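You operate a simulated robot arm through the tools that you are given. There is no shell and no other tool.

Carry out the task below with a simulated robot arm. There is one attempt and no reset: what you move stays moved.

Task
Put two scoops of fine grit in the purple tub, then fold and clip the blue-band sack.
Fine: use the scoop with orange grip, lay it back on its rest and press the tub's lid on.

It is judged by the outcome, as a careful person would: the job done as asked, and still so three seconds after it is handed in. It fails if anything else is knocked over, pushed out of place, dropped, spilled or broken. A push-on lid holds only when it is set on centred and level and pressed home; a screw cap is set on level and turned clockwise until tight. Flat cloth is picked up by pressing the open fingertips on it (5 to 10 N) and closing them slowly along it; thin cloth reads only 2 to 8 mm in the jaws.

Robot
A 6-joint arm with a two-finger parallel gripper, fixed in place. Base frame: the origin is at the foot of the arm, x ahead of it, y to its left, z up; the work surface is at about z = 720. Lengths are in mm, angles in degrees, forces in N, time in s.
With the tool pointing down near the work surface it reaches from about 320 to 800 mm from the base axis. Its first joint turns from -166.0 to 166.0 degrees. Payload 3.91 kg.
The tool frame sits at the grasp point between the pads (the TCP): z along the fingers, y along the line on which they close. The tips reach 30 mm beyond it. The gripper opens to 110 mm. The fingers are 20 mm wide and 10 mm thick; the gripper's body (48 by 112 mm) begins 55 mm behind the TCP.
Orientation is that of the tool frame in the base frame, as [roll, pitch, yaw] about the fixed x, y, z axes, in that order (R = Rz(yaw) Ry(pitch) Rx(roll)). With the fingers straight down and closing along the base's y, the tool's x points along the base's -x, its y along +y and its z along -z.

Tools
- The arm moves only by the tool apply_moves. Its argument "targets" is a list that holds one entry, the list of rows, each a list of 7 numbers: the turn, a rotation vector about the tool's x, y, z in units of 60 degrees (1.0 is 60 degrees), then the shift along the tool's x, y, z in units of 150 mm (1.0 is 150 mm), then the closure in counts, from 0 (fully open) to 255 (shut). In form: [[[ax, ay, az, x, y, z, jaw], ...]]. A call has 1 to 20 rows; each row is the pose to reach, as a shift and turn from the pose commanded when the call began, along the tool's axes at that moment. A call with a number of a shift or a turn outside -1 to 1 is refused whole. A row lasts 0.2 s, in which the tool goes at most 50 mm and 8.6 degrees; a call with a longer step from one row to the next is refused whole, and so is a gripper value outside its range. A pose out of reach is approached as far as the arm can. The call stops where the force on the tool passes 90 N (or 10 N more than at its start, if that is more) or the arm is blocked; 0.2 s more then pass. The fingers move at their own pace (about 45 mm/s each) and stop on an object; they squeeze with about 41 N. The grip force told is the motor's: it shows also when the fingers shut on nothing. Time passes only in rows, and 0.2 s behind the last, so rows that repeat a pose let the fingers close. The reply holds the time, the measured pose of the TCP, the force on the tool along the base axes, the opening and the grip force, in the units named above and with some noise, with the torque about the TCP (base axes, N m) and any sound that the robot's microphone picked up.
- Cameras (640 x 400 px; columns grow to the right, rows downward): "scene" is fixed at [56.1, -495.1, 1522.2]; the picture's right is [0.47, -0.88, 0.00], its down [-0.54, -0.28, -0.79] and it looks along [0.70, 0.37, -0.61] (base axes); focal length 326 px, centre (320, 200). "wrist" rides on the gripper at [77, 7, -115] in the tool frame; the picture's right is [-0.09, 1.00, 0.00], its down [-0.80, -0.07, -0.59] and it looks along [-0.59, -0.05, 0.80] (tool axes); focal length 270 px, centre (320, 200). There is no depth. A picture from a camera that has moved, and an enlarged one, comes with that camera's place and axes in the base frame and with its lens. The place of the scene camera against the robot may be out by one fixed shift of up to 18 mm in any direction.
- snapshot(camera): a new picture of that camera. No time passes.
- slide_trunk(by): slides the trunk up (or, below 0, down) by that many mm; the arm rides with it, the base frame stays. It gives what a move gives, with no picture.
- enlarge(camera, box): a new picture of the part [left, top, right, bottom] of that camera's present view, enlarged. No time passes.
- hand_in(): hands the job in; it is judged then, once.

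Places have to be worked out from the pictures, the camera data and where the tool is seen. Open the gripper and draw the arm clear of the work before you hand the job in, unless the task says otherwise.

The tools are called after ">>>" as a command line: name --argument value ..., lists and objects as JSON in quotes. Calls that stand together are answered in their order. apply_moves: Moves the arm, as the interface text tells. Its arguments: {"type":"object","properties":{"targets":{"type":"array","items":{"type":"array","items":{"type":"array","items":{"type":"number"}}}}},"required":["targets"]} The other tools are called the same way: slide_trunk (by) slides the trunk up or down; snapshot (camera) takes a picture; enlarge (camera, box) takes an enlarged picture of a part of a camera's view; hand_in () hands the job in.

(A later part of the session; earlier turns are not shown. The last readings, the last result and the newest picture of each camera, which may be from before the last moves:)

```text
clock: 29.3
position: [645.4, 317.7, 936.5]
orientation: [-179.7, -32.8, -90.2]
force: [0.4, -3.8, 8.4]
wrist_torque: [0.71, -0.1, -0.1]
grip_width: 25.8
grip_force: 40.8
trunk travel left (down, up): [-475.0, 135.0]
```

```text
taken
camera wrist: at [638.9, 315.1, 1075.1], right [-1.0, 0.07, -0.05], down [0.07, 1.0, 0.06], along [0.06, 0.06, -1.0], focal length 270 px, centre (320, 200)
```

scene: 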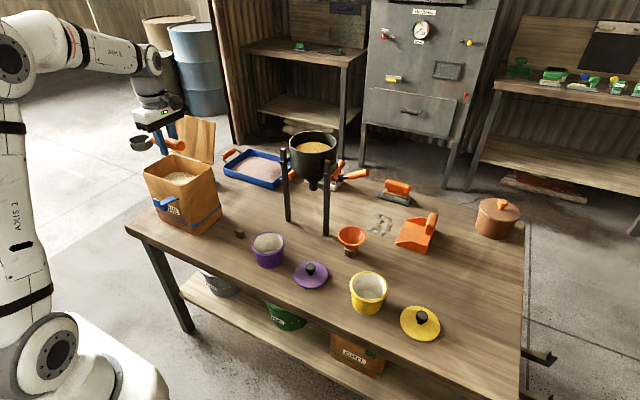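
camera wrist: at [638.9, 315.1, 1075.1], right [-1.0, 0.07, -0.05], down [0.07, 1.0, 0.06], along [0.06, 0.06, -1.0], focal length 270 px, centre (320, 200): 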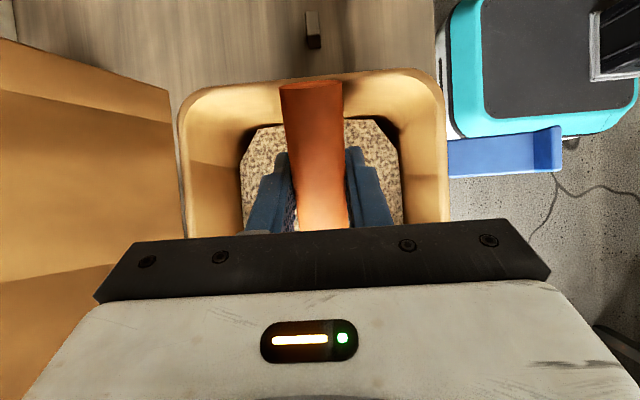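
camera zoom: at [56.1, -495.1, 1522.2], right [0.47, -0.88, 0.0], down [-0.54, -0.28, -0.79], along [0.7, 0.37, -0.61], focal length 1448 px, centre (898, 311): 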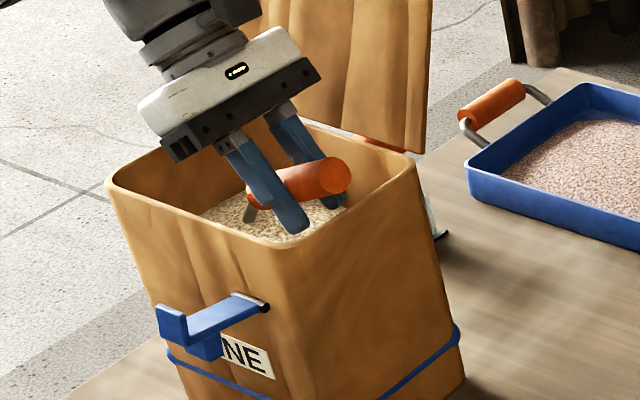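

The torque now shows the load is at the bowl, so it is well buried and the handle is clear. I lift it slowly while levelling, staying above the rim constraint.

>>> apply_moves --targets '[[[0, 0, 0, 0.026, 0, -0.04, 255], [0, 0, 0, 0.052, 0, -0.08, 255], [0, 0, 0, 0.079, 0, -0.121, 255], [0, -0.04, 0, 0.109, 0, -0.123, 255], [0, -0.083, 0, 0.139, 0, -0.125, 255], [0, -0.13, 0, 0.165, 0, -0.127, 255], [0, -0.175, 0, 0.192, 0, -0.128, 255], [0, -0.217, 0, 0.218, 0, -0.13, 255], [0, -0.27, 0, 0.242, 0, -0.134, 255], [0, -0.33, 0, 0.265, 0, -0.138, 255], [0, -0.383, 0, 0.289, 0, -0.142, 255], [0, -0.44, 0, 0.31, 0, -0.155, 255], [0, -0.5, 0, 0.331, 0, -0.17, 255], [0, -0.55, 0, 0.352, 0, -0.183, 255], [0, -0.55, 0, 0.405, 0, -0.265, 255], [0, -0.55, 0, 0.461, 0, -0.35, 255], [0, -0.55, 0, 0.461, 0, -0.35, 255]]]'

>>> enlarge --camera "scene" --box '[130, 90, 230, 200]'

>>> snapshot --camera "wrist"

```text
clock: 32.9
position: [645.2, 288.5, 1017.6]
orientation: [-179.7, 0.0, -90.0]
force: [-0.9, 0.0, -2.5]
wrist_torque: [-0.17, 0.0, 0.02]
grip_width: 25.5
grip_force: 40.8
trunk travel left (down, up): [-475.0, 135.0]
```

```text
3.64 times, centred on (180, 145) of scene
camera zoom: at [56.1, -495.1, 1522.2], right [0.47, -0.88, 0.0], down [-0.54, -0.28, -0.79], along [0.7, 0.37, -0.61], focal length 1184 px, centre (829, 400)
```

zoom: 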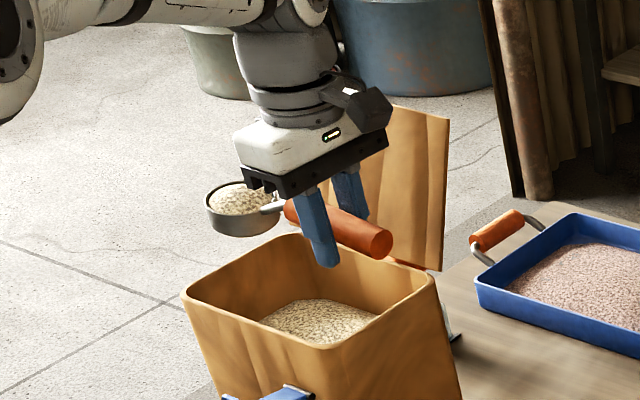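

```text
taken
camera wrist: at [638.9, 212.4, 1132.0], right [-1.0, 0.09, 0.0], down [0.07, 0.8, 0.59], along [0.05, 0.59, -0.8], focal length 270 px, centre (320, 200)
```

wrist: 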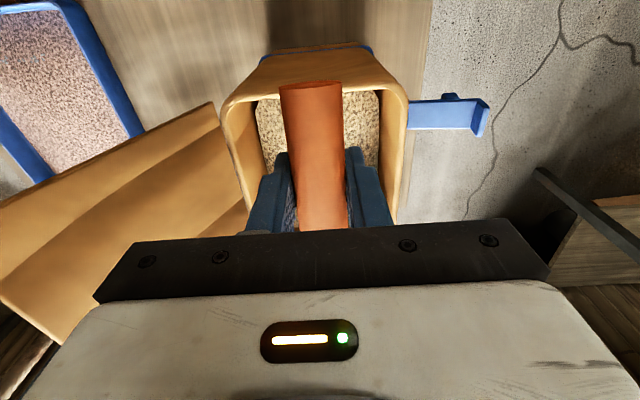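

The scoop comes up well filled with grit. I zoom in to judge how heaped it is before carrying it.

>>> enlarge --camera "scene" --box '[155, 125, 205, 165]'

```text
10.00 times, centred on (180, 145) of scene
camera zoom: at [56.1, -495.1, 1522.2], right [0.47, -0.88, 0.0], down [-0.54, -0.28, -0.79], along [0.7, 0.37, -0.61], focal length 3257 px, centre (1720, 750)
```

zoom: 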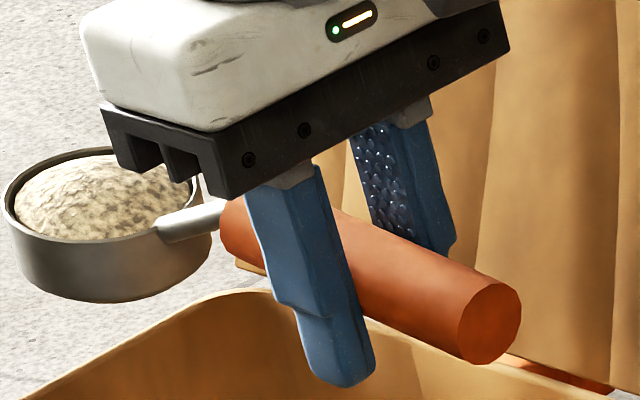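

The bowl is full with a slight dome and hangs level. I carry it slowly at z≈1017 toward the tub, keeping it level.

>>> apply_moves --targets '[[[0, 0, 0, 0.02, 0.0, 0, 255], [0, 0, 0, 0.06, 0.02, 0, 255], [0, 0, 0, 0.13, 0.04, 0, 255], [0, 0, 0, 0.22, 0.07, 0, 255], [0, 0, 0, 0.32, 0.1, 0, 255], [0, 0, 0, 0.43, 0.13, 0, 255], [0, 0, 0, 0.54, 0.16, 0, 255], [0, 0, 0, 0.65, 0.19, 0, 255], [0, 0, 0, 0.76, 0.22, 0, 255], [0, 0, 0, 0.86, 0.25, 0, 255], [0, 0, 0, 0.93, 0.27, 0, 255], [0, 0, 0, 0.98, 0.27, 0, 255], [0, 0, 0, 1.0, 0.27, 0, 255]]]'

>>> apply_moves --targets '[[[0, 0, 0, 0.02, 0.0, 0, 255], [0, 0, 0, 0.06, 0.0, 0, 255], [0, 0, 0, 0.13, 0.0, 0, 255], [0, 0, 0, 0.22, 0.0, 0, 255], [0, 0, 0, 0.32, 0.0, 0, 255], [0, 0, 0, 0.43, 0.0, 0, 255], [0, 0, 0, 0.54, 0.0, 0, 255], [0, 0, 0, 0.65, 0.0, 0, 255], [0, 0, 0, 0.76, 0.0, 0, 255], [0, 0, 0, 0.86, 0.0, 0, 255], [0, 0, 0, 0.93, 0.0, 0, 255], [0, 0, 0, 0.98, 0.0, 0, 255], [0, 0, 0, 1.0, 0.0, 0, 255]]]'

>>> snapshot --camera "scene"

>>> snapshot --camera "wrist"

```text
clock: 35.7
position: [605.4, 138.4, 1019.0]
orientation: [-179.8, -0.1, -89.9]
force: [-0.9, 0.0, -1.8]
wrist_torque: [-0.16, 0.0, 0.01]
grip_width: 25.6
grip_force: 41.4
trunk travel left (down, up): [-475.0, 135.0]
```

```text
clock: 38.5
position: [604.7, -11.3, 1017.1]
orientation: [-179.8, -0.1, -90.0]
force: [-0.4, -0.5, -1.6]
wrist_torque: [-0.14, 0.02, -0.01]
grip_width: 25.6
grip_force: 40.7
trunk travel left (down, up): [-475.0, 135.0]
```

```text
taken
```

scene: 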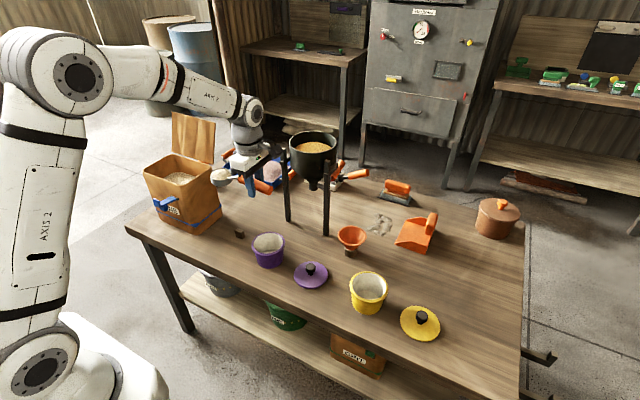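

```text
taken
camera wrist: at [598.7, -87.4, 1131.6], right [-1.0, 0.09, 0.0], down [0.07, 0.8, 0.59], along [0.05, 0.59, -0.8], focal length 270 px, centre (320, 200)
```

wrist: 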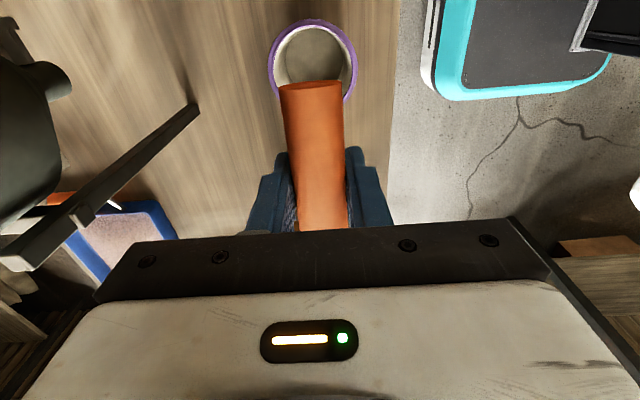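

No grit has been lost on the way. The tub centre reads about (613, -29). I carry on to bring the bowl over it, then descend.

>>> apply_moves --targets '[[[0, 0, 0, 0.02, 0.0, 0, 255], [0, 0, 0, 0.06, 0.0, 0, 255], [0, 0, 0, 0.13, 0.0, 0, 255], [0, 0, 0, 0.22, 0.0, 0, 255], [0, 0, 0, 0.32, 0.0, 0, 255], [0, 0, 0, 0.43, 0.0, 0, 255], [0, 0, 0, 0.54, 0.0, 0, 255], [0, 0, 0, 0.65, 0.0, 0, 255], [0, 0, 0, 0.75, 0.0, 0, 255], [0, 0, 0, 0.82, 0.0, 0, 255], [0, 0, 0, 0.86, 0.0, 0, 255], [0, 0, 0, 0.88, 0.0, 0, 255], [0, 0, 0, 0.88, 0.0, 0, 255]]]'

>>> apply_moves --targets '[[[0, 0, 0, 0, 0.0, 0.03, 255], [0, 0, 0, 0, 0.0, 0.08, 255], [0, 0, 0, 0, 0.0, 0.16, 255], [0, 0, 0, 0, 0.0, 0.26, 255], [0, 0, 0, 0, 0.0, 0.38, 255], [0, 0, 0, 0, 0.0, 0.5, 255], [0, 0, 0, 0, 0.0, 0.62, 255], [0, 0, 0, 0, 0.0, 0.74, 255], [0, 0, 0, 0, 0.0, 0.84, 255], [0, 0, 0, 0, 0.0, 0.92, 255], [0, 0, 0, 0, 0.0, 0.98, 255], [0, 0, 0, 0, 0.0, 1.0, 255]]]'

>>> enlarge --camera "scene" --box '[210, 170, 350, 310]'

>>> snapshot --camera "wrist"

```text
clock: 41.3
position: [604.5, -142.4, 1017.1]
orientation: [-179.8, -0.1, -90.0]
force: [-0.1, -0.8, -2.2]
wrist_torque: [-0.16, -0.05, 0.0]
grip_width: 25.7
grip_force: 40.9
trunk travel left (down, up): [-475.0, 135.0]
```

```text
clock: 43.9
position: [605.9, -142.9, 866.7]
orientation: [-179.8, 0.0, -90.0]
force: [0.0, -0.3, -2.1]
wrist_torque: [-0.16, 0.03, -0.01]
grip_width: 26.0
grip_force: 41.7
trunk travel left (down, up): [-475.0, 135.0]
```

```text
2.86 times, centred on (280, 240) of scene
camera zoom: at [56.1, -495.1, 1522.2], right [0.47, -0.88, 0.0], down [-0.54, -0.28, -0.79], along [0.7, 0.37, -0.61], focal length 931 px, centre (434, 86)
```

zoom: 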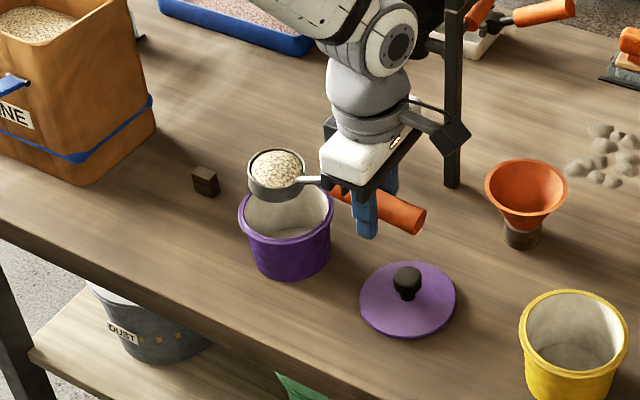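

```text
taken
camera wrist: at [598.6, -219.0, 980.8], right [-1.0, 0.09, 0.0], down [0.07, 0.8, 0.59], along [0.05, 0.59, -0.8], focal length 270 px, centre (320, 200)
```

wrist: 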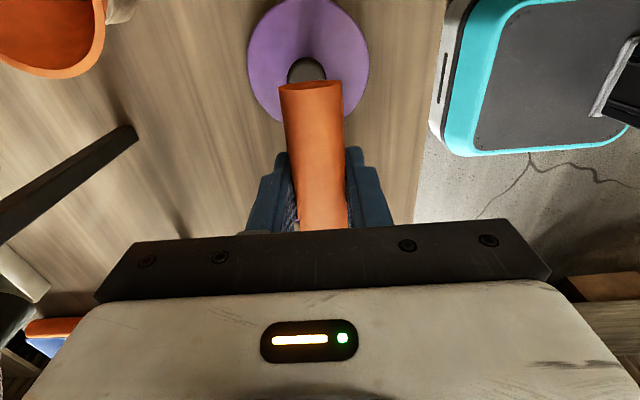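

Relative to the tub the bowl is centred within a few mm. I lower 25 mm and begin rolling the scoop about its handle so the mouth tips toward the robot side, over the tub's middle.

>>> apply_moves --targets '[[[0, 0, 0, 0, 0.0, 0.08, 255], [0, 0, 0, 0, 0.0, 0.16, 255], [0.08, 0, 0, 0, 0.0, 0.16, 255], [0.18, 0, 0, 0, 0.0, 0.16, 255], [0.28, 0, 0, 0, 0.0, 0.16, 255], [0.38, 0, 0, 0, 0.0, 0.16, 255], [0.48, 0, 0, 0, 0.0, 0.16, 255], [0.57, 0, 0, 0, 0.0, 0.16, 255], [0.65, 0, 0, 0, 0.0, 0.16, 255], [0.73, 0, 0, 0, 0.0, 0.16, 255], [0.81, 0, 0, 0, 0.0, 0.16, 255], [0.89, 0, 0, 0, 0.0, 0.16, 255], [0.96, 0, 0, 0, 0.0, 0.16, 255], [1.0, 0, 0, 0, 0.0, 0.16, 255], [1.0, 0, 0, 0, 0.0, 0.16, 255]]]'

>>> enlarge --camera "scene" --box '[220, 180, 340, 300]'

```text
clock: 47.1
position: [623.1, -143.5, 862.4]
orientation: [-152.2, 0.0, -90.3]
force: [0.1, 0.3, -1.6]
wrist_torque: [-0.16, 0.03, -0.03]
grip_width: 25.6
grip_force: 40.8
out of reach, approached as far as the arm can: row 7, 8, 9, 10, 11, 12, 13, 14, 15
trunk travel left (down, up): [-475.0, 135.0]
```

```text
3.33 times, centred on (280, 240) of scene
camera zoom: at [56.1, -495.1, 1522.2], right [0.47, -0.88, 0.0], down [-0.54, -0.28, -0.79], along [0.7, 0.37, -0.61], focal length 1086 px, centre (453, 67)
```

zoom: 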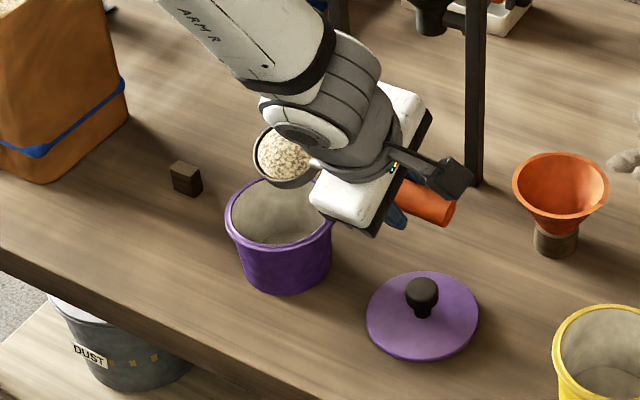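

The arm could not reach that roll at this trunk height: it stopped at about 28° with the grit still in the bowl. I test a small roll-back to learn which pose counts as commanded.

>>> apply_moves --targets '[[[-0.05, 0, 0, 0, 0.0, 0, 255], [-0.1, 0, 0, 0, 0.0, 0, 255]]]'

```text
clock: 47.7
position: [626.1, -141.4, 862.8]
orientation: [-156.0, 0.6, -89.9]
force: [-0.1, -0.1, -2.0]
wrist_torque: [-0.18, 0.01, 0.0]
grip_width: 26.0
grip_force: 40.7
trunk travel left (down, up): [-475.0, 135.0]
```

The commanded pose follows the reached one, so I can simply unwind. I roll the scoop level again and lift it clear of the tub.

>>> apply_moves --targets '[[[-0.08, 0, 0, 0, 0.0, 0, 255], [-0.18, 0, 0, 0, 0.0, 0, 255], [-0.28, 0, 0, 0, 0.0, 0, 255], [-0.36, 0, 0, 0, 0.0, 0, 255], [-0.4, 0, 0, 0, 0.0, 0, 255], [-0.4, 0, 0, 0, 0.0, 0, 255]]]'

>>> enlarge --camera "scene" --box '[220, 180, 340, 300]'

```text
clock: 49.1
position: [624.2, -143.1, 862.1]
orientation: [177.8, 0.0, -90.2]
force: [0.4, 0.8, -2.1]
wrist_torque: [-0.19, 0.03, 0.01]
grip_width: 25.9
grip_force: 41.5
trunk travel left (down, up): [-475.0, 135.0]
```

```text
3.33 times, centred on (280, 240) of scene
camera zoom: at [56.1, -495.1, 1522.2], right [0.47, -0.88, 0.0], down [-0.54, -0.28, -0.79], along [0.7, 0.37, -0.61], focal length 1086 px, centre (453, 67)
```

zoom: 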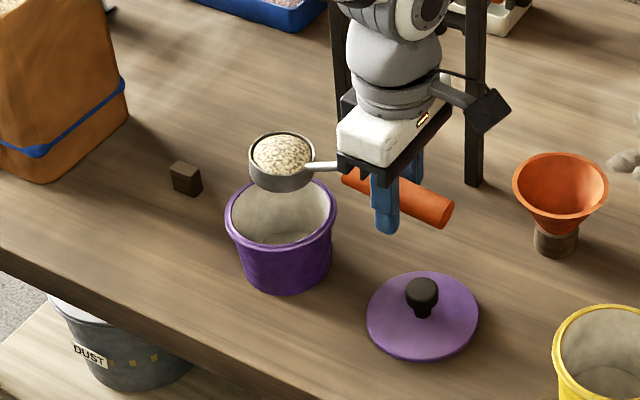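

The scoop is level again with its grit and nothing spilled. I lift it and draw back to open space at about (520, -60, 995), where I can turn it safely.

>>> apply_moves --targets '[[[0.02, 0, 0, 0, 0.0, -0.04, 255], [0.037, 0, 0, 0, 0.0, -0.12, 255], [0.037, 0, 0, 0, 0.0, -0.22, 255], [0.037, 0, 0, 0, 0.0, -0.34, 255], [0.037, 0, 0, -0.02, 0.02, -0.46, 255], [0.037, 0, 0, -0.06, 0.08, -0.58, 255], [0.037, 0, 0, -0.12, 0.16, -0.7, 255], [0.037, 0, 0, -0.2, 0.26, -0.8, 255], [0.037, 0, 0, -0.3, 0.38, -0.86, 255], [0.037, 0, 0, -0.4, 0.5, -0.88, 255], [0.037, 0, 0, -0.48, 0.6, -0.88, 255], [0.037, 0, 0, -0.53, 0.66, -0.88, 255], [0.037, 0, 0, -0.55, 0.69, -0.88, 255], [0.037, 0, 0, -0.55, 0.69, -0.88, 255]]]'

```text
clock: 52.1
position: [524.7, -60.1, 999.8]
orientation: [-179.8, 0.1, -90.2]
force: [0.8, -0.7, -1.2]
wrist_torque: [-0.18, 0.01, -0.01]
grip_width: 25.7
grip_force: 41.2
trunk travel left (down, up): [-475.0, 135.0]
```

Level at (525, -60, 1000). I now turn the tool about its vertical axis in steps, scoop kept level, toward yaw 60° so the bowl will point back and to the right.

>>> apply_moves --targets '[[[0, 0, 0.03, 0, 0, 0, 255], [0, 0, 0.1, 0, 0, 0, 255], [0, 0, 0.2, 0, 0, 0, 255], [0, 0, 0.3, 0, 0, 0, 255], [0, 0, 0.42, 0, 0, 0, 255], [0, 0, 0.54, 0, 0, 0, 255], [0, 0, 0.66, 0, 0, 0, 255], [0, 0, 0.78, 0, 0, 0, 255], [0, 0, 0.9, 0, 0, 0, 255], [0, 0, 1.0, 0, 0, 0, 255]]]'

>>> apply_moves --targets '[[[0, 0, 0.1, 0, 0, 0, 255], [0, 0, 0.2, 0, 0, 0, 255], [0, 0, 0.3, 0, 0, 0, 255], [0, 0, 0.42, 0, 0, 0, 255], [0, 0, 0.54, 0, 0, 0, 255], [0, 0, 0.66, 0, 0, 0, 255], [0, 0, 0.78, 0, 0, 0, 255], [0, 0, 0.9, 0, 0, 0, 255], [0, 0, 1.0, 0, 0, 0, 255]]]'

>>> apply_moves --targets '[[[0, 0, 0.1, 0, 0, 0, 255], [0, 0, 0.2, 0, 0, 0, 255], [0, 0, 0.3, 0, 0, 0, 255], [0, 0, 0.42, 0, 0, 0, 255], [0, 0, 0.54, 0, 0, 0, 255], [0, 0, 0.66, 0, 0, 0, 255], [0, 0, 0.78, 0, 0, 0, 255], [0, 0, 0.9, 0, 0, 0, 255], [0, 0, 1.0, 0, 0, 0, 255]]]'

>>> apply_moves --targets '[[[0, 0, 0.1, 0, 0, 0, 255], [0, 0, 0.2, 0, 0, 0, 255], [0, 0, 0.3, 0, 0, 0, 255], [0, 0, 0.4, 0, 0, 0, 255], [0, 0, 0.48, 0, 0, 0, 255], [0, 0, 0.5, 0, 0, 0, 255], [0, 0, 0.5, 0, 0, 0, 255]]]'

>>> snapshot --camera "scene"

>>> snapshot --camera "wrist"

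```text
clock: 54.3
position: [525.3, -60.9, 998.5]
orientation: [-179.9, 0.0, -150.3]
force: [-0.8, 1.6, -1.1]
wrist_torque: [-0.05, 0.14, 0.0]
grip_width: 25.7
grip_force: 41.0
trunk travel left (down, up): [-475.0, 135.0]
```

```text
clock: 56.3
position: [525.7, -60.3, 998.5]
orientation: [180.0, -0.1, 149.7]
force: [0.1, -0.6, -1.9]
wrist_torque: [0.09, 0.15, 0.02]
grip_width: 25.7
grip_force: 41.6
trunk travel left (down, up): [-475.0, 135.0]
```

```text
clock: 58.3
position: [526.2, -61.0, 997.7]
orientation: [180.0, 0.0, 89.7]
force: [0.4, 1.1, -1.8]
wrist_torque: [0.21, -0.01, 0.0]
grip_width: 26.0
grip_force: 40.8
trunk travel left (down, up): [-475.0, 135.0]
```

```text
clock: 59.9
position: [526.6, -60.7, 998.0]
orientation: [-180.0, 0.0, 59.8]
force: [0.2, 0.3, -2.3]
wrist_torque: [0.12, -0.09, -0.03]
grip_width: 25.7
grip_force: 41.1
trunk travel left (down, up): [-475.0, 135.0]
```

```text
taken
```

scene: 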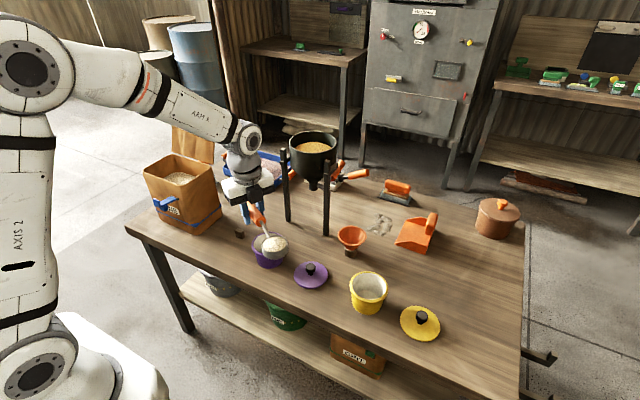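

```text
taken
camera wrist: at [571.3, 3.0, 1112.0], right [0.82, -0.58, 0.0], down [-0.46, -0.66, 0.59], along [-0.34, -0.49, -0.8], focal length 270 px, centre (320, 200)
```

wrist: 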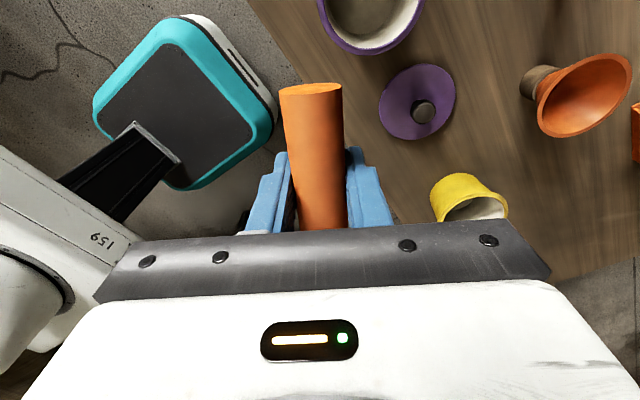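

The scoop is still full and level at yaw 60°. Next I slide it so the bowl sits above the tub centre (about (612, -28)), with the TCP at about (670, 72, 960).

>>> apply_moves --targets '[[[0, 0, 0, 0.02, 0.006, 0, 255], [0, 0, 0, 0.07, 0.02, 0.01, 255], [0, 0, 0, 0.15, 0.045, 0.03, 255], [0, 0, 0, 0.25, 0.075, 0.05, 255], [0, 0, 0, 0.36, 0.11, 0.07, 255], [0, 0, 0, 0.47, 0.145, 0.09, 255], [0, 0, 0, 0.58, 0.18, 0.11, 255], [0, 0, 0, 0.69, 0.213, 0.135, 255], [0, 0, 0, 0.79, 0.244, 0.16, 255], [0, 0, 0, 0.87, 0.27, 0.18, 255], [0, 0, 0, 0.93, 0.287, 0.19, 255], [0, 0, 0, 0.95, 0.293, 0.2, 255]]]'

>>> apply_moves --targets '[[[0, 0, 0, 0.03, 0.01, 0.01, 255], [0, 0, 0, 0.09, 0.03, 0.02, 255], [0, 0, 0, 0.16, 0.05, 0.03, 255], [0, 0, 0, 0.22, 0.07, 0.04, 255], [0, 0, 0, 0.27, 0.085, 0.05, 255], [0, 0, 0, 0.293, 0.091, 0.053, 255], [0, 0, 0, 0.293, 0.091, 0.053, 255]]]'

>>> enlarge --camera "scene" --box '[200, 160, 340, 300]'

>>> snapshot --camera "wrist"

```text
clock: 62.5
position: [635.9, 41.2, 967.4]
orientation: [180.0, 0.0, 59.8]
force: [-0.3, 0.2, -1.2]
wrist_torque: [0.12, -0.05, 0.01]
grip_width: 25.9
grip_force: 41.5
trunk travel left (down, up): [-475.0, 135.0]
```

```text
clock: 64.1
position: [670.7, 71.7, 959.8]
orientation: [180.0, 0.1, 59.8]
force: [-0.8, 0.4, -1.7]
wrist_torque: [0.12, -0.1, 0.01]
grip_width: 25.8
grip_force: 41.0
trunk travel left (down, up): [-475.0, 135.0]
```

```text
2.86 times, centred on (270, 230) of scene
camera zoom: at [56.1, -495.1, 1522.2], right [0.47, -0.88, 0.0], down [-0.54, -0.28, -0.79], along [0.7, 0.37, -0.61], focal length 931 px, centre (463, 114)
```

zoom: 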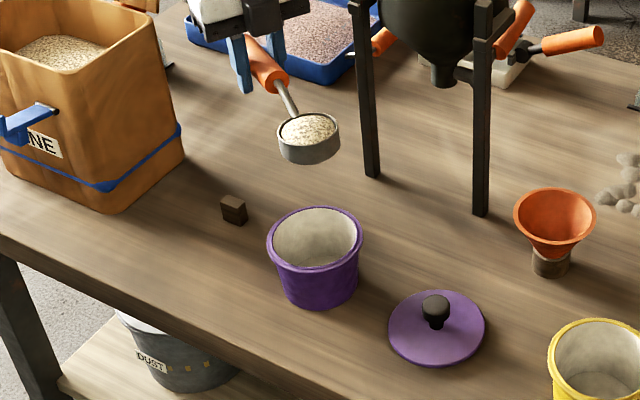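

```text
taken
camera wrist: at [715.5, 134.0, 1074.2], right [0.82, -0.58, 0.0], down [-0.46, -0.66, 0.59], along [-0.34, -0.49, -0.8], focal length 270 px, centre (320, 200)
```

wrist: 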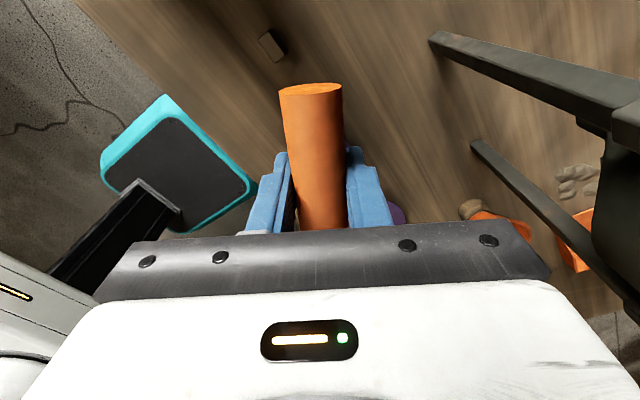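

Comparing bowl and tub in this picture suggests the tub centre is nearer (611.5, -22.5) with its rim at about z 787, and the bowl about 119 mm from the TCP. I correct for that and begin tilting the bowl down in place to 40°, keeping the lip over the tub's middle.

>>> apply_moves --targets '[[[0, 0, 0, 0, -0.014, 0.03, 255], [0, 0.05, 0, -0.01, -0.028, 0.08, 255], [0, 0.13, 0, -0.015, -0.028, 0.13, 255], [0, 0.22, 0, -0.02, -0.028, 0.18, 255], [0, 0.32, 0, -0.03, -0.028, 0.23, 255], [0, 0.42, 0, -0.037, -0.028, 0.25, 255], [0, 0.5, 0, -0.041, -0.028, 0.247, 255], [0, 0.58, 0, -0.07, -0.028, 0.21, 255], [0, 0.64, 0, -0.095, -0.028, 0.18, 255], [0, 0.667, 0, -0.108, -0.028, 0.165, 255], [0, 0.667, 0, -0.108, -0.028, 0.165, 255]]]'

>>> enlarge --camera "scene" --box '[200, 160, 340, 300]'

```text
clock: 66.5
position: [657.3, 59.1, 935.1]
orientation: [179.9, -40.1, 59.8]
force: [0.6, 0.0, -2.1]
wrist_torque: [0.12, -0.07, 0.03]
grip_width: 25.9
grip_force: 41.3
trunk travel left (down, up): [-475.0, 135.0]
```

```text
2.86 times, centred on (270, 230) of scene
camera zoom: at [56.1, -495.1, 1522.2], right [0.47, -0.88, 0.0], down [-0.54, -0.28, -0.79], along [0.7, 0.37, -0.61], focal length 931 px, centre (463, 114)
```

zoom: 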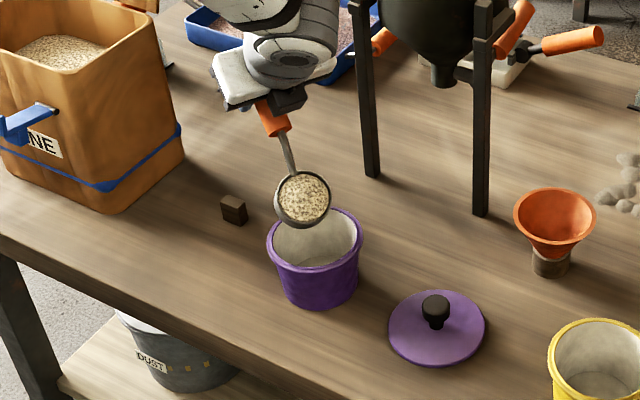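

At 40° the grit still holds and the lip is over the tub. I tilt on to 60°, raising a little, and look.

>>> apply_moves --targets '[[[0, 0.06, 0, -0.01, 0, -0.05, 255], [0, 0.13, 0, -0.025, 0, -0.1, 255], [0, 0.2, 0, -0.037, 0, -0.155, 255], [0, 0.27, 0, -0.049, 0, -0.21, 255], [0, 0.333, 0, -0.061, 0, -0.26, 255], [0, 0.333, 0, -0.061, 0, -0.26, 255]]]'

>>> enlarge --camera "scene" --box '[200, 160, 340, 300]'

```text
clock: 67.9
position: [641.9, 32.6, 958.9]
orientation: [180.0, -60.1, 59.9]
force: [0.8, 0.9, -2.4]
wrist_torque: [0.04, -0.02, -0.02]
grip_width: 25.8
grip_force: 40.9
trunk travel left (down, up): [-475.0, 135.0]
```

```text
2.86 times, centred on (270, 230) of scene
camera zoom: at [56.1, -495.1, 1522.2], right [0.47, -0.88, 0.0], down [-0.54, -0.28, -0.79], along [0.7, 0.37, -0.61], focal length 931 px, centre (463, 114)
```

zoom: 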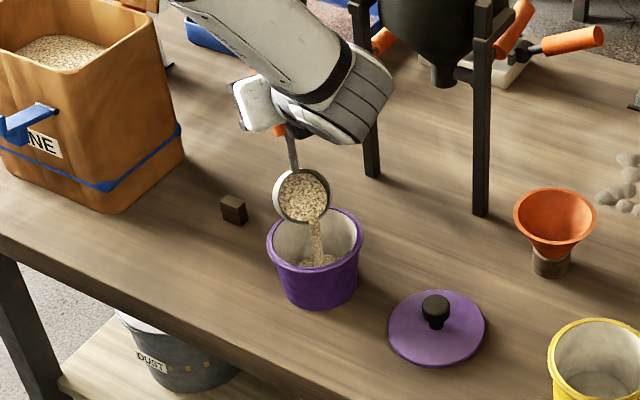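

It is pouring cleanly into the tub's middle. I keep tilting slowly toward 75–80° with the lip kept over the centre.

>>> apply_moves --targets '[[[0, 0, 0, 0, 0, 0, 255], [0, 0, 0, 0, 0, 0, 255], [0, 0.06, 0, -0.015, 0, -0.05, 255], [0, 0.12, 0, -0.03, 0, -0.1, 255], [0, 0.18, 0, -0.045, 0, -0.155, 255], [0, 0.25, 0, -0.061, 0, -0.211, 255], [0, 0.25, 0, -0.061, 0, -0.211, 255], [0, 0.25, 0, -0.061, 0, -0.211, 255]]]'

>>> enlarge --camera "scene" --box '[200, 160, 340, 300]'

```text
clock: 69.7
position: [626.7, 4.0, 965.6]
orientation: [179.9, -75.0, 60.0]
force: [0.0, 0.4, -0.7]
wrist_torque: [-0.03, -0.03, -0.02]
grip_width: 26.2
grip_force: 41.3
trunk travel left (down, up): [-475.0, 135.0]
```

```text
2.86 times, centred on (270, 230) of scene
camera zoom: at [56.1, -495.1, 1522.2], right [0.47, -0.88, 0.0], down [-0.54, -0.28, -0.79], along [0.7, 0.37, -0.61], focal length 931 px, centre (463, 114)
```

zoom: 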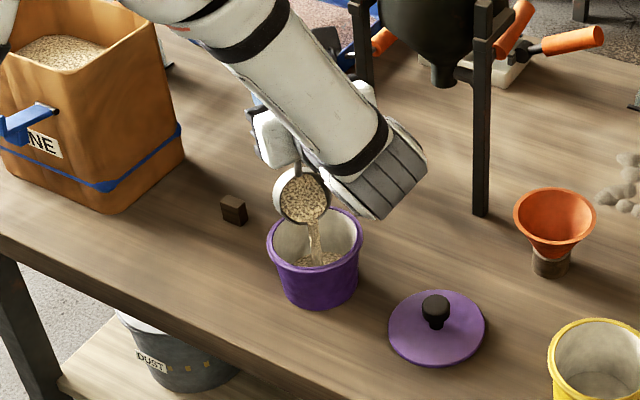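

Still pouring into the tub. I hold a moment, then tilt to 90°.

>>> apply_moves --targets '[[[0, 0, 0, 0, 0, 0, 255], [0, 0, 0, 0, 0, 0, 255], [0, 0.06, 0, -0.012, 0, -0.06, 255], [0, 0.12, 0, -0.024, 0, -0.125, 255], [0, 0.18, 0, -0.036, 0, -0.19, 255], [0, 0.25, 0, -0.048, 0, -0.256, 255], [0, 0.25, 0, -0.048, 0, -0.256, 255], [0, 0.25, 0, -0.048, 0, -0.256, 255]]]'

>>> enlarge --camera "scene" --box '[200, 160, 340, 300]'

>>> snapshot --camera "wrist"

```text
clock: 71.5
position: [607.2, -29.9, 969.8]
orientation: [63.0, -89.9, 176.8]
force: [-0.3, -0.3, -0.6]
wrist_torque: [-0.03, 0.06, 0.01]
grip_width: 25.9
grip_force: 41.3
trunk travel left (down, up): [-475.0, 135.0]
```

```text
2.86 times, centred on (270, 230) of scene
camera zoom: at [56.1, -495.1, 1522.2], right [0.47, -0.88, 0.0], down [-0.54, -0.28, -0.79], along [0.7, 0.37, -0.61], focal length 931 px, centre (463, 114)
```

zoom: 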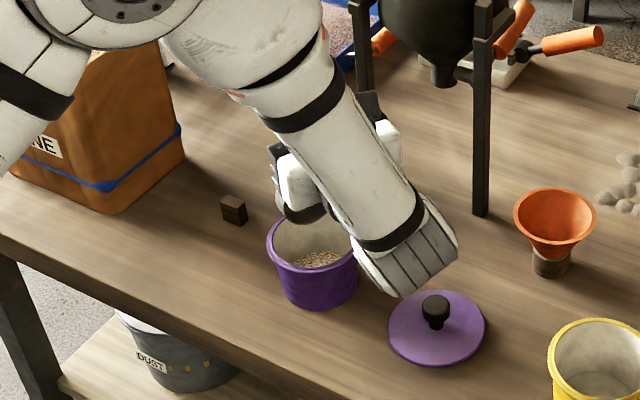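

```text
taken
camera wrist: at [555.8, -132.1, 1047.2], right [0.86, -0.5, -0.09], down [-0.36, -0.48, -0.8], along [0.36, 0.72, -0.59], focal length 270 px, centre (320, 200)
```

wrist: 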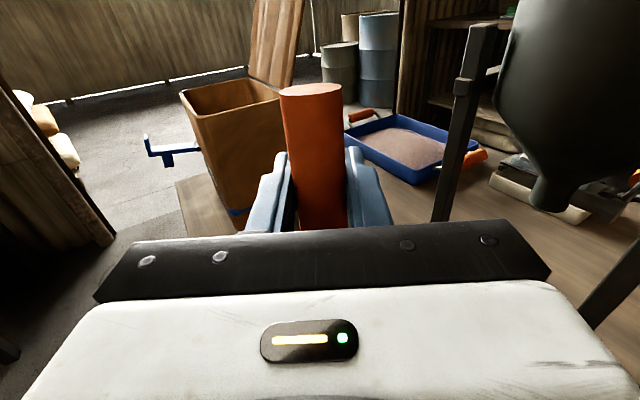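

The stream has ended and the bowl looks emptied. I tilt a bit more, to 105°, to drop any remainder, and then look.

>>> apply_moves --targets '[[[0, 0.08, 0, -0.02, 0, -0.08, 255], [0, 0.17, 0, -0.045, 0, -0.165, 255], [0, 0.25, 0, -0.073, 0, -0.253, 255], [0, 0.25, 0, -0.073, 0, -0.253, 255], [0, 0.25, 0, -0.073, 0, -0.253, 255], [0, 0.25, 0, -0.073, 0, -0.253, 255]]]'

>>> enlarge --camera "scene" --box '[200, 160, 340, 300]'

```text
clock: 72.9
position: [588.5, -62.4, 958.9]
orientation: [0.1, -75.1, -120.3]
force: [-0.1, -0.3, -0.5]
wrist_torque: [-0.05, 0.01, 0.06]
grip_width: 25.8
grip_force: 40.1
trunk travel left (down, up): [-475.0, 135.0]
```

```text
2.86 times, centred on (270, 230) of scene
camera zoom: at [56.1, -495.1, 1522.2], right [0.47, -0.88, 0.0], down [-0.54, -0.28, -0.79], along [0.7, 0.37, -0.61], focal length 931 px, centre (463, 114)
```

zoom: 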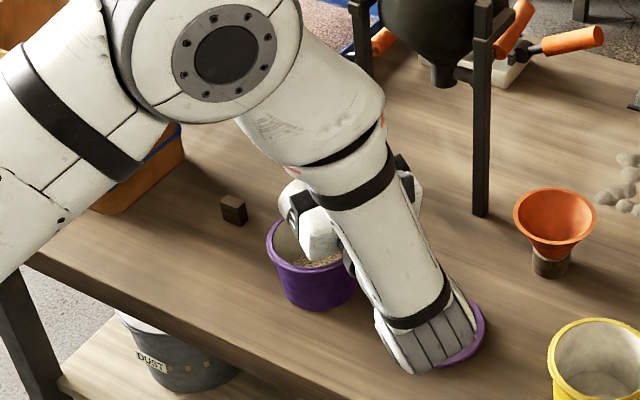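

Now I tilt the scoop back up along the same path.

>>> apply_moves --targets '[[[0, -0.125, 0, 0.0, 0, 0.13, 255], [0, -0.25, 0, -0.008, 0, 0.26, 255], [0, -0.375, 0, -0.04, 0, 0.385, 255], [0, -0.5, 0, -0.081, 0, 0.51, 255], [0, -0.625, 0, -0.13, 0, 0.61, 255], [0, -0.75, 0, -0.188, 0, 0.702, 255], [0, -0.83, 0, -0.22, 0, 0.765, 255], [0, -0.917, 0, -0.249, 0, 0.824, 255], [0, -0.917, 0, -0.249, 0, 0.824, 255]]]'

>>> enlarge --camera "scene" --box '[220, 180, 320, 280]'

```text
clock: 74.9
position: [652.9, 48.7, 954.5]
orientation: [179.8, -49.9, 59.9]
force: [-0.1, -0.1, -0.5]
wrist_torque: [0.07, 0.0, 0.0]
grip_width: 25.8
grip_force: 40.6
trunk travel left (down, up): [-475.0, 135.0]
```

```text
4.00 times, centred on (270, 230) of scene
camera zoom: at [56.1, -495.1, 1522.2], right [0.47, -0.88, 0.0], down [-0.54, -0.28, -0.79], along [0.7, 0.37, -0.61], focal length 1303 px, centre (520, 80)
```

zoom: 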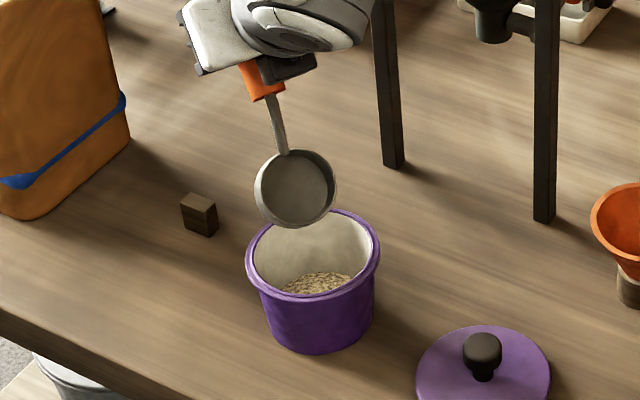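

The scoop is empty, the grit lies in the tub and the table is clean. I level the scoop and back out to open space, then turn back to the scooping orientation for the second scoop.

>>> apply_moves --targets '[[[0, -0.1, 0, -0.05, -0.04, -0.12, 255], [0, -0.2, 0, -0.1, -0.08, -0.24, 255], [0, -0.31, 0, -0.16, -0.13, -0.37, 255], [0, -0.42, 0, -0.22, -0.18, -0.5, 255], [0, -0.53, 0, -0.28, -0.23, -0.63, 255], [0, -0.64, 0, -0.34, -0.28, -0.76, 255], [0, -0.74, 0, -0.4, -0.33, -0.88, 255], [0, -0.833, 0, -0.449, -0.375, -0.99, 255], [0, -0.833, 0, -0.449, -0.375, -0.99, 255]]]'

>>> apply_moves --targets '[[[0, 0, -0.1, 0, 0, 0, 255], [0, 0, -0.22, 0, 0, 0, 255], [0, 0, -0.35, 0, 0, 0, 255], [0, 0, -0.48, 0, 0, 0, 255], [0, 0, -0.61, 0, 0, 0, 255], [0, 0, -0.74, 0, 0, 0, 255], [0, 0, -0.87, 0, 0, 0, 255], [0, 0, -1.0, 0, 0, 0, 255]]]'

>>> apply_moves --targets '[[[0, 0, -0.1, 0, 0, 0, 255], [0, 0, -0.22, 0, 0, 0, 255], [0, 0, -0.35, 0, 0, 0, 255], [0, 0, -0.48, 0, 0, 0, 255], [0, 0, -0.61, 0, 0, 0, 255], [0, 0, -0.74, 0, 0, 0, 255], [0, 0, -0.87, 0, 0, 0, 255], [0, 0, -1.0, 0, 0, 0, 255]]]'

>>> apply_moves --targets '[[[0, 0, -0.1, 0, 0, 0, 255], [0, 0, -0.22, 0, 0, 0, 255], [0, 0, -0.35, 0, 0, 0, 255], [0, 0, -0.48, 0, 0, 0, 255], [0, 0, -0.61, 0, 0, 0, 255], [0, 0, -0.74, 0, 0, 0, 255], [0, 0, -0.87, 0, 0, 0, 255], [0, 0, -1.0, 0, 0, 0, 255]]]'

>>> apply_moves --targets '[[[0, 0, -0.1, 0, 0, 0, 255], [0, 0, -0.22, 0, 0, 0, 255], [0, 0, -0.35, 0, 0, 0, 255], [0, 0, -0.48, 0, 0, 0, 255], [0, 0, -0.5, 0, 0, 0, 255], [0, 0, -0.5, 0, 0, 0, 255]]]'

>>> snapshot --camera "scene"

```text
clock: 76.9
position: [525.0, -56.2, 998.3]
orientation: [179.9, 0.1, 59.8]
force: [0.1, -0.4, -1.5]
wrist_torque: [0.03, -0.05, 0.03]
grip_width: 26.0
grip_force: 41.3
trunk travel left (down, up): [-475.0, 135.0]
```

```text
clock: 78.7
position: [523.9, -57.9, 999.7]
orientation: [-180.0, 0.0, 120.0]
force: [0.7, 0.2, -1.1]
wrist_torque: [0.08, 0.03, 0.01]
grip_width: 25.9
grip_force: 41.7
trunk travel left (down, up): [-475.0, 135.0]
```

```text
clock: 80.5
position: [525.9, -58.3, 999.7]
orientation: [-180.0, -0.1, -180.0]
force: [-0.4, 0.1, -0.4]
wrist_torque: [0.01, 0.11, 0.01]
grip_width: 25.8
grip_force: 40.8
trunk travel left (down, up): [-475.0, 135.0]
```

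```text
clock: 82.3
position: [524.3, -58.4, 1000.2]
orientation: [-180.0, 0.0, -120.1]
force: [-0.1, -0.6, -0.8]
wrist_torque: [-0.07, 0.01, -0.01]
grip_width: 25.9
grip_force: 40.9
trunk travel left (down, up): [-475.0, 135.0]
```

```text
clock: 83.7
position: [524.4, -59.3, 999.5]
orientation: [179.9, 0.1, -90.2]
force: [-0.2, 0.3, -1.2]
wrist_torque: [-0.08, 0.04, 0.01]
grip_width: 25.9
grip_force: 41.1
trunk travel left (down, up): [-475.0, 135.0]
```

```text
taken
```

scene: 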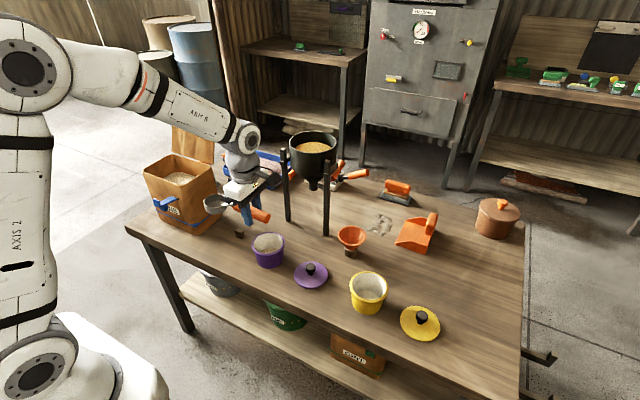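

Level at yaw -90 again, and everything on the table is in place. I move back over the sack, rising to z≈1070.

>>> apply_moves --targets '[[[0, 0, 0, -0.05, 0, -0.1, 255], [0, 0, 0, -0.15, -0.05, -0.22, 255], [0, 0, 0, -0.3, -0.12, -0.34, 255], [0, 0, 0, -0.48, -0.2, -0.44, 255], [0, 0, 0, -0.66, -0.28, -0.47, 255], [0, 0, 0, -0.84, -0.35, -0.47, 255], [0, 0, 0, -0.95, -0.39, -0.47, 255], [0, 0, 0, -1.0, -0.4, -0.47, 255]]]'

>>> apply_moves --targets '[[[0, 0, 0, -0.05, 0, 0, 255], [0, 0, 0, -0.15, -0.05, 0, 255], [0, 0, 0, -0.3, -0.1, 0, 255], [0, 0, 0, -0.48, -0.15, 0, 255], [0, 0, 0, -0.66, -0.2, 0, 255], [0, 0, 0, -0.84, -0.27, 0, 255], [0, 0, 0, -0.95, -0.31, 0, 255], [0, 0, 0, -1.0, -0.32, 0, 255]]]'

>>> snapshot --camera "wrist"

>>> enlarge --camera "scene" --box '[120, 80, 260, 240]'

```text
clock: 85.5
position: [585.0, 92.2, 1068.9]
orientation: [179.9, 0.0, -90.1]
force: [-0.8, 0.7, -0.8]
wrist_torque: [-0.07, 0.01, 0.02]
grip_width: 25.7
grip_force: 41.1
trunk travel left (down, up): [-475.0, 135.0]
```

```text
clock: 87.3
position: [631.6, 241.0, 1070.0]
orientation: [-179.9, 0.0, -90.2]
force: [0.5, 0.0, -0.9]
wrist_torque: [-0.11, -0.03, 0.04]
grip_width: 26.0
grip_force: 41.1
trunk travel left (down, up): [-475.0, 135.0]
```

```text
taken
camera wrist: at [625.9, 164.0, 1184.1], right [-1.0, 0.09, 0.0], down [0.07, 0.8, 0.59], along [0.05, 0.59, -0.8], focal length 270 px, centre (320, 200)
```

wrist: 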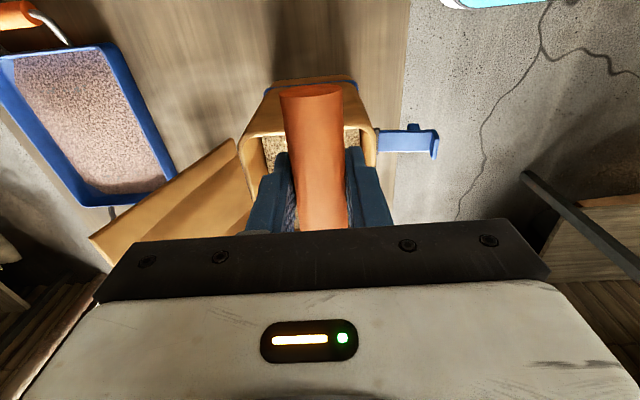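

```text
2.50 times, centred on (190, 160) of scene
camera zoom: at [56.1, -495.1, 1522.2], right [0.47, -0.88, 0.0], down [-0.54, -0.28, -0.79], along [0.7, 0.37, -0.61], focal length 814 px, centre (645, 300)
```

zoom: 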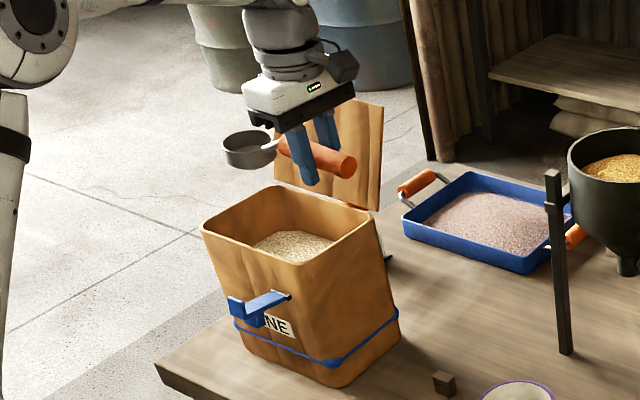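

The grit surface is flat again, slightly lower. I tilt to 42° and lower the bowl into the opening as before, at x≈640.

>>> apply_moves --targets '[[[0, 0.1, 0, -0.04, -0.02, 0.0, 255], [0, 0.2, 0, -0.08, -0.04, 0.03, 255], [0, 0.32, 0, -0.13, -0.056, 0.08, 255], [0, 0.44, 0, -0.18, -0.056, 0.15, 255], [0, 0.55, 0, -0.23, -0.056, 0.24, 255], [0, 0.65, 0, -0.27, -0.056, 0.34, 255], [0, 0.7, 0, -0.293, -0.056, 0.42, 255], [0, 0.7, 0, -0.293, -0.056, 0.467, 255], [0, 0.7, 0, -0.293, -0.056, 0.467, 255]]]'

>>> enlarge --camera "scene" --box '[150, 130, 230, 220]'

```text
clock: 89.3
position: [640.4, 284.5, 1000.6]
orientation: [-179.9, -42.0, -90.2]
force: [0.2, -0.5, -1.0]
wrist_torque: [-0.08, -0.02, 0.0]
grip_width: 25.9
grip_force: 41.3
trunk travel left (down, up): [-475.0, 135.0]
```

```text
4.44 times, centred on (190, 175) of scene
camera zoom: at [56.1, -495.1, 1522.2], right [0.47, -0.88, 0.0], down [-0.54, -0.28, -0.79], along [0.7, 0.37, -0.61], focal length 1448 px, centre (898, 311)
```

zoom: 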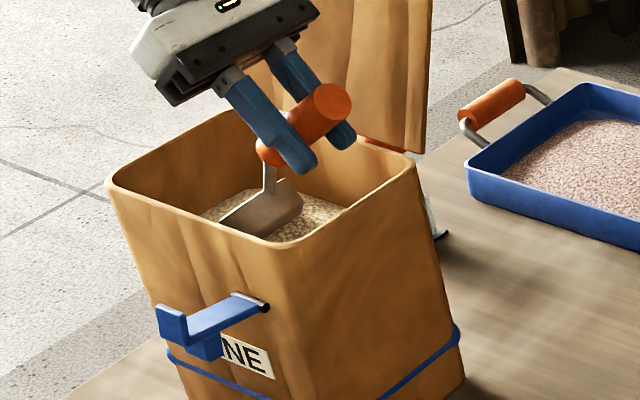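

The bowl lip is just above the grit. I dig in, forward and down, ending at 34° with the bowl buried.

>>> apply_moves --targets '[[[0, 0, 0, -0.055, 0, 0.062, 255], [0, 0, 0, -0.111, 0, 0.124, 255], [0, -0.01, 0, -0.175, 0, 0.138, 255], [0, -0.02, 0, -0.24, 0, 0.153, 255], [0, -0.033, 0, -0.302, 0, 0.168, 255], [0, -0.062, 0, -0.349, 0, 0.171, 255], [0, -0.092, 0, -0.395, 0, 0.174, 255], [0, -0.112, 0, -0.435, 0, 0.175, 255], [0, -0.133, 0, -0.474, 0, 0.176, 255], [0, -0.133, 0, -0.474, 0, 0.176, 255]]]'

>>> enlarge --camera "scene" --box '[150, 130, 230, 220]'

```text
clock: 91.5
position: [642.1, 319.2, 933.3]
orientation: [-179.9, -33.9, -90.3]
force: [-1.8, -5.5, 12.5]
wrist_torque: [0.97, 0.05, 0.12]
grip_width: 25.9
grip_force: 40.7
trunk travel left (down, up): [-475.0, 135.0]
```

```text
4.44 times, centred on (190, 175) of scene
camera zoom: at [56.1, -495.1, 1522.2], right [0.47, -0.88, 0.0], down [-0.54, -0.28, -0.79], along [0.7, 0.37, -0.61], focal length 1448 px, centre (898, 311)
```

zoom: 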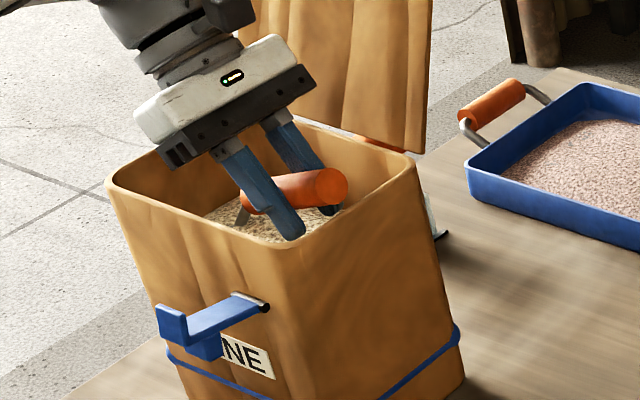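

The load is at the bowl again, so it is buried. I lift and level slowly along the same path as the first time.

>>> apply_moves --targets '[[[0, 0, 0, 0.028, 0, -0.042, 255], [0, 0, 0, 0.056, 0, -0.084, 255], [0, 0, 0, 0.086, 0, -0.127, 255], [0, -0.05, 0, 0.12, 0, -0.126, 255], [0, -0.1, 0, 0.154, 0, -0.125, 255], [0, -0.145, 0, 0.18, 0, -0.127, 255], [0, -0.19, 0, 0.207, 0, -0.128, 255], [0, -0.233, 0, 0.234, 0, -0.13, 255], [0, -0.29, 0, 0.258, 0, -0.133, 255], [0, -0.345, 0, 0.281, 0, -0.137, 255], [0, -0.4, 0, 0.305, 0, -0.14, 255], [0, -0.455, 0, 0.326, 0, -0.153, 255], [0, -0.51, 0, 0.347, 0, -0.167, 255], [0, -0.567, 0, 0.368, 0, -0.18, 255], [0, -0.567, 0, 0.424, 0, -0.26, 255], [0, -0.567, 0, 0.48, 0, -0.345, 255], [0, -0.567, 0, 0.48, 0, -0.345, 255]]]'

>>> enlarge --camera "scene" --box '[150, 115, 220, 170]'

>>> snapshot --camera "wrist"

```text
clock: 95.1
position: [642.5, 289.3, 1015.9]
orientation: [-179.8, 0.1, -90.2]
force: [0.5, 0.2, -1.5]
wrist_torque: [-0.16, 0.01, 0.02]
grip_width: 26.2
grip_force: 40.8
trunk travel left (down, up): [-475.0, 135.0]
```

```text
7.27 times, centred on (185, 142) of scene
camera zoom: at [56.1, -495.1, 1522.2], right [0.47, -0.88, 0.0], down [-0.54, -0.28, -0.79], along [0.7, 0.37, -0.61], focal length 2369 px, centre (1302, 618)
```

zoom: 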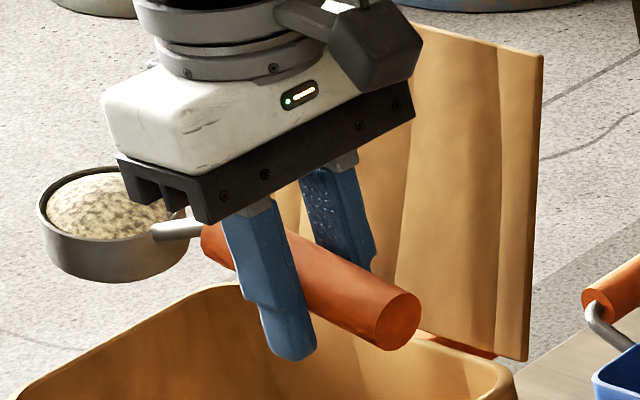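

```text
taken
camera wrist: at [635.2, 213.1, 1130.5], right [-1.0, 0.09, 0.0], down [0.07, 0.8, 0.59], along [0.05, 0.59, -0.8], focal length 270 px, centre (320, 200)
```

wrist: 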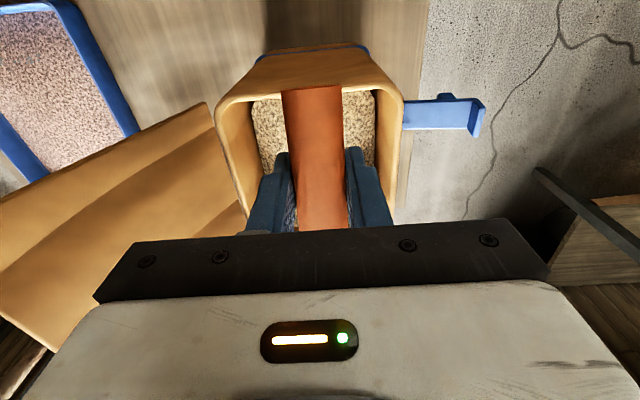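

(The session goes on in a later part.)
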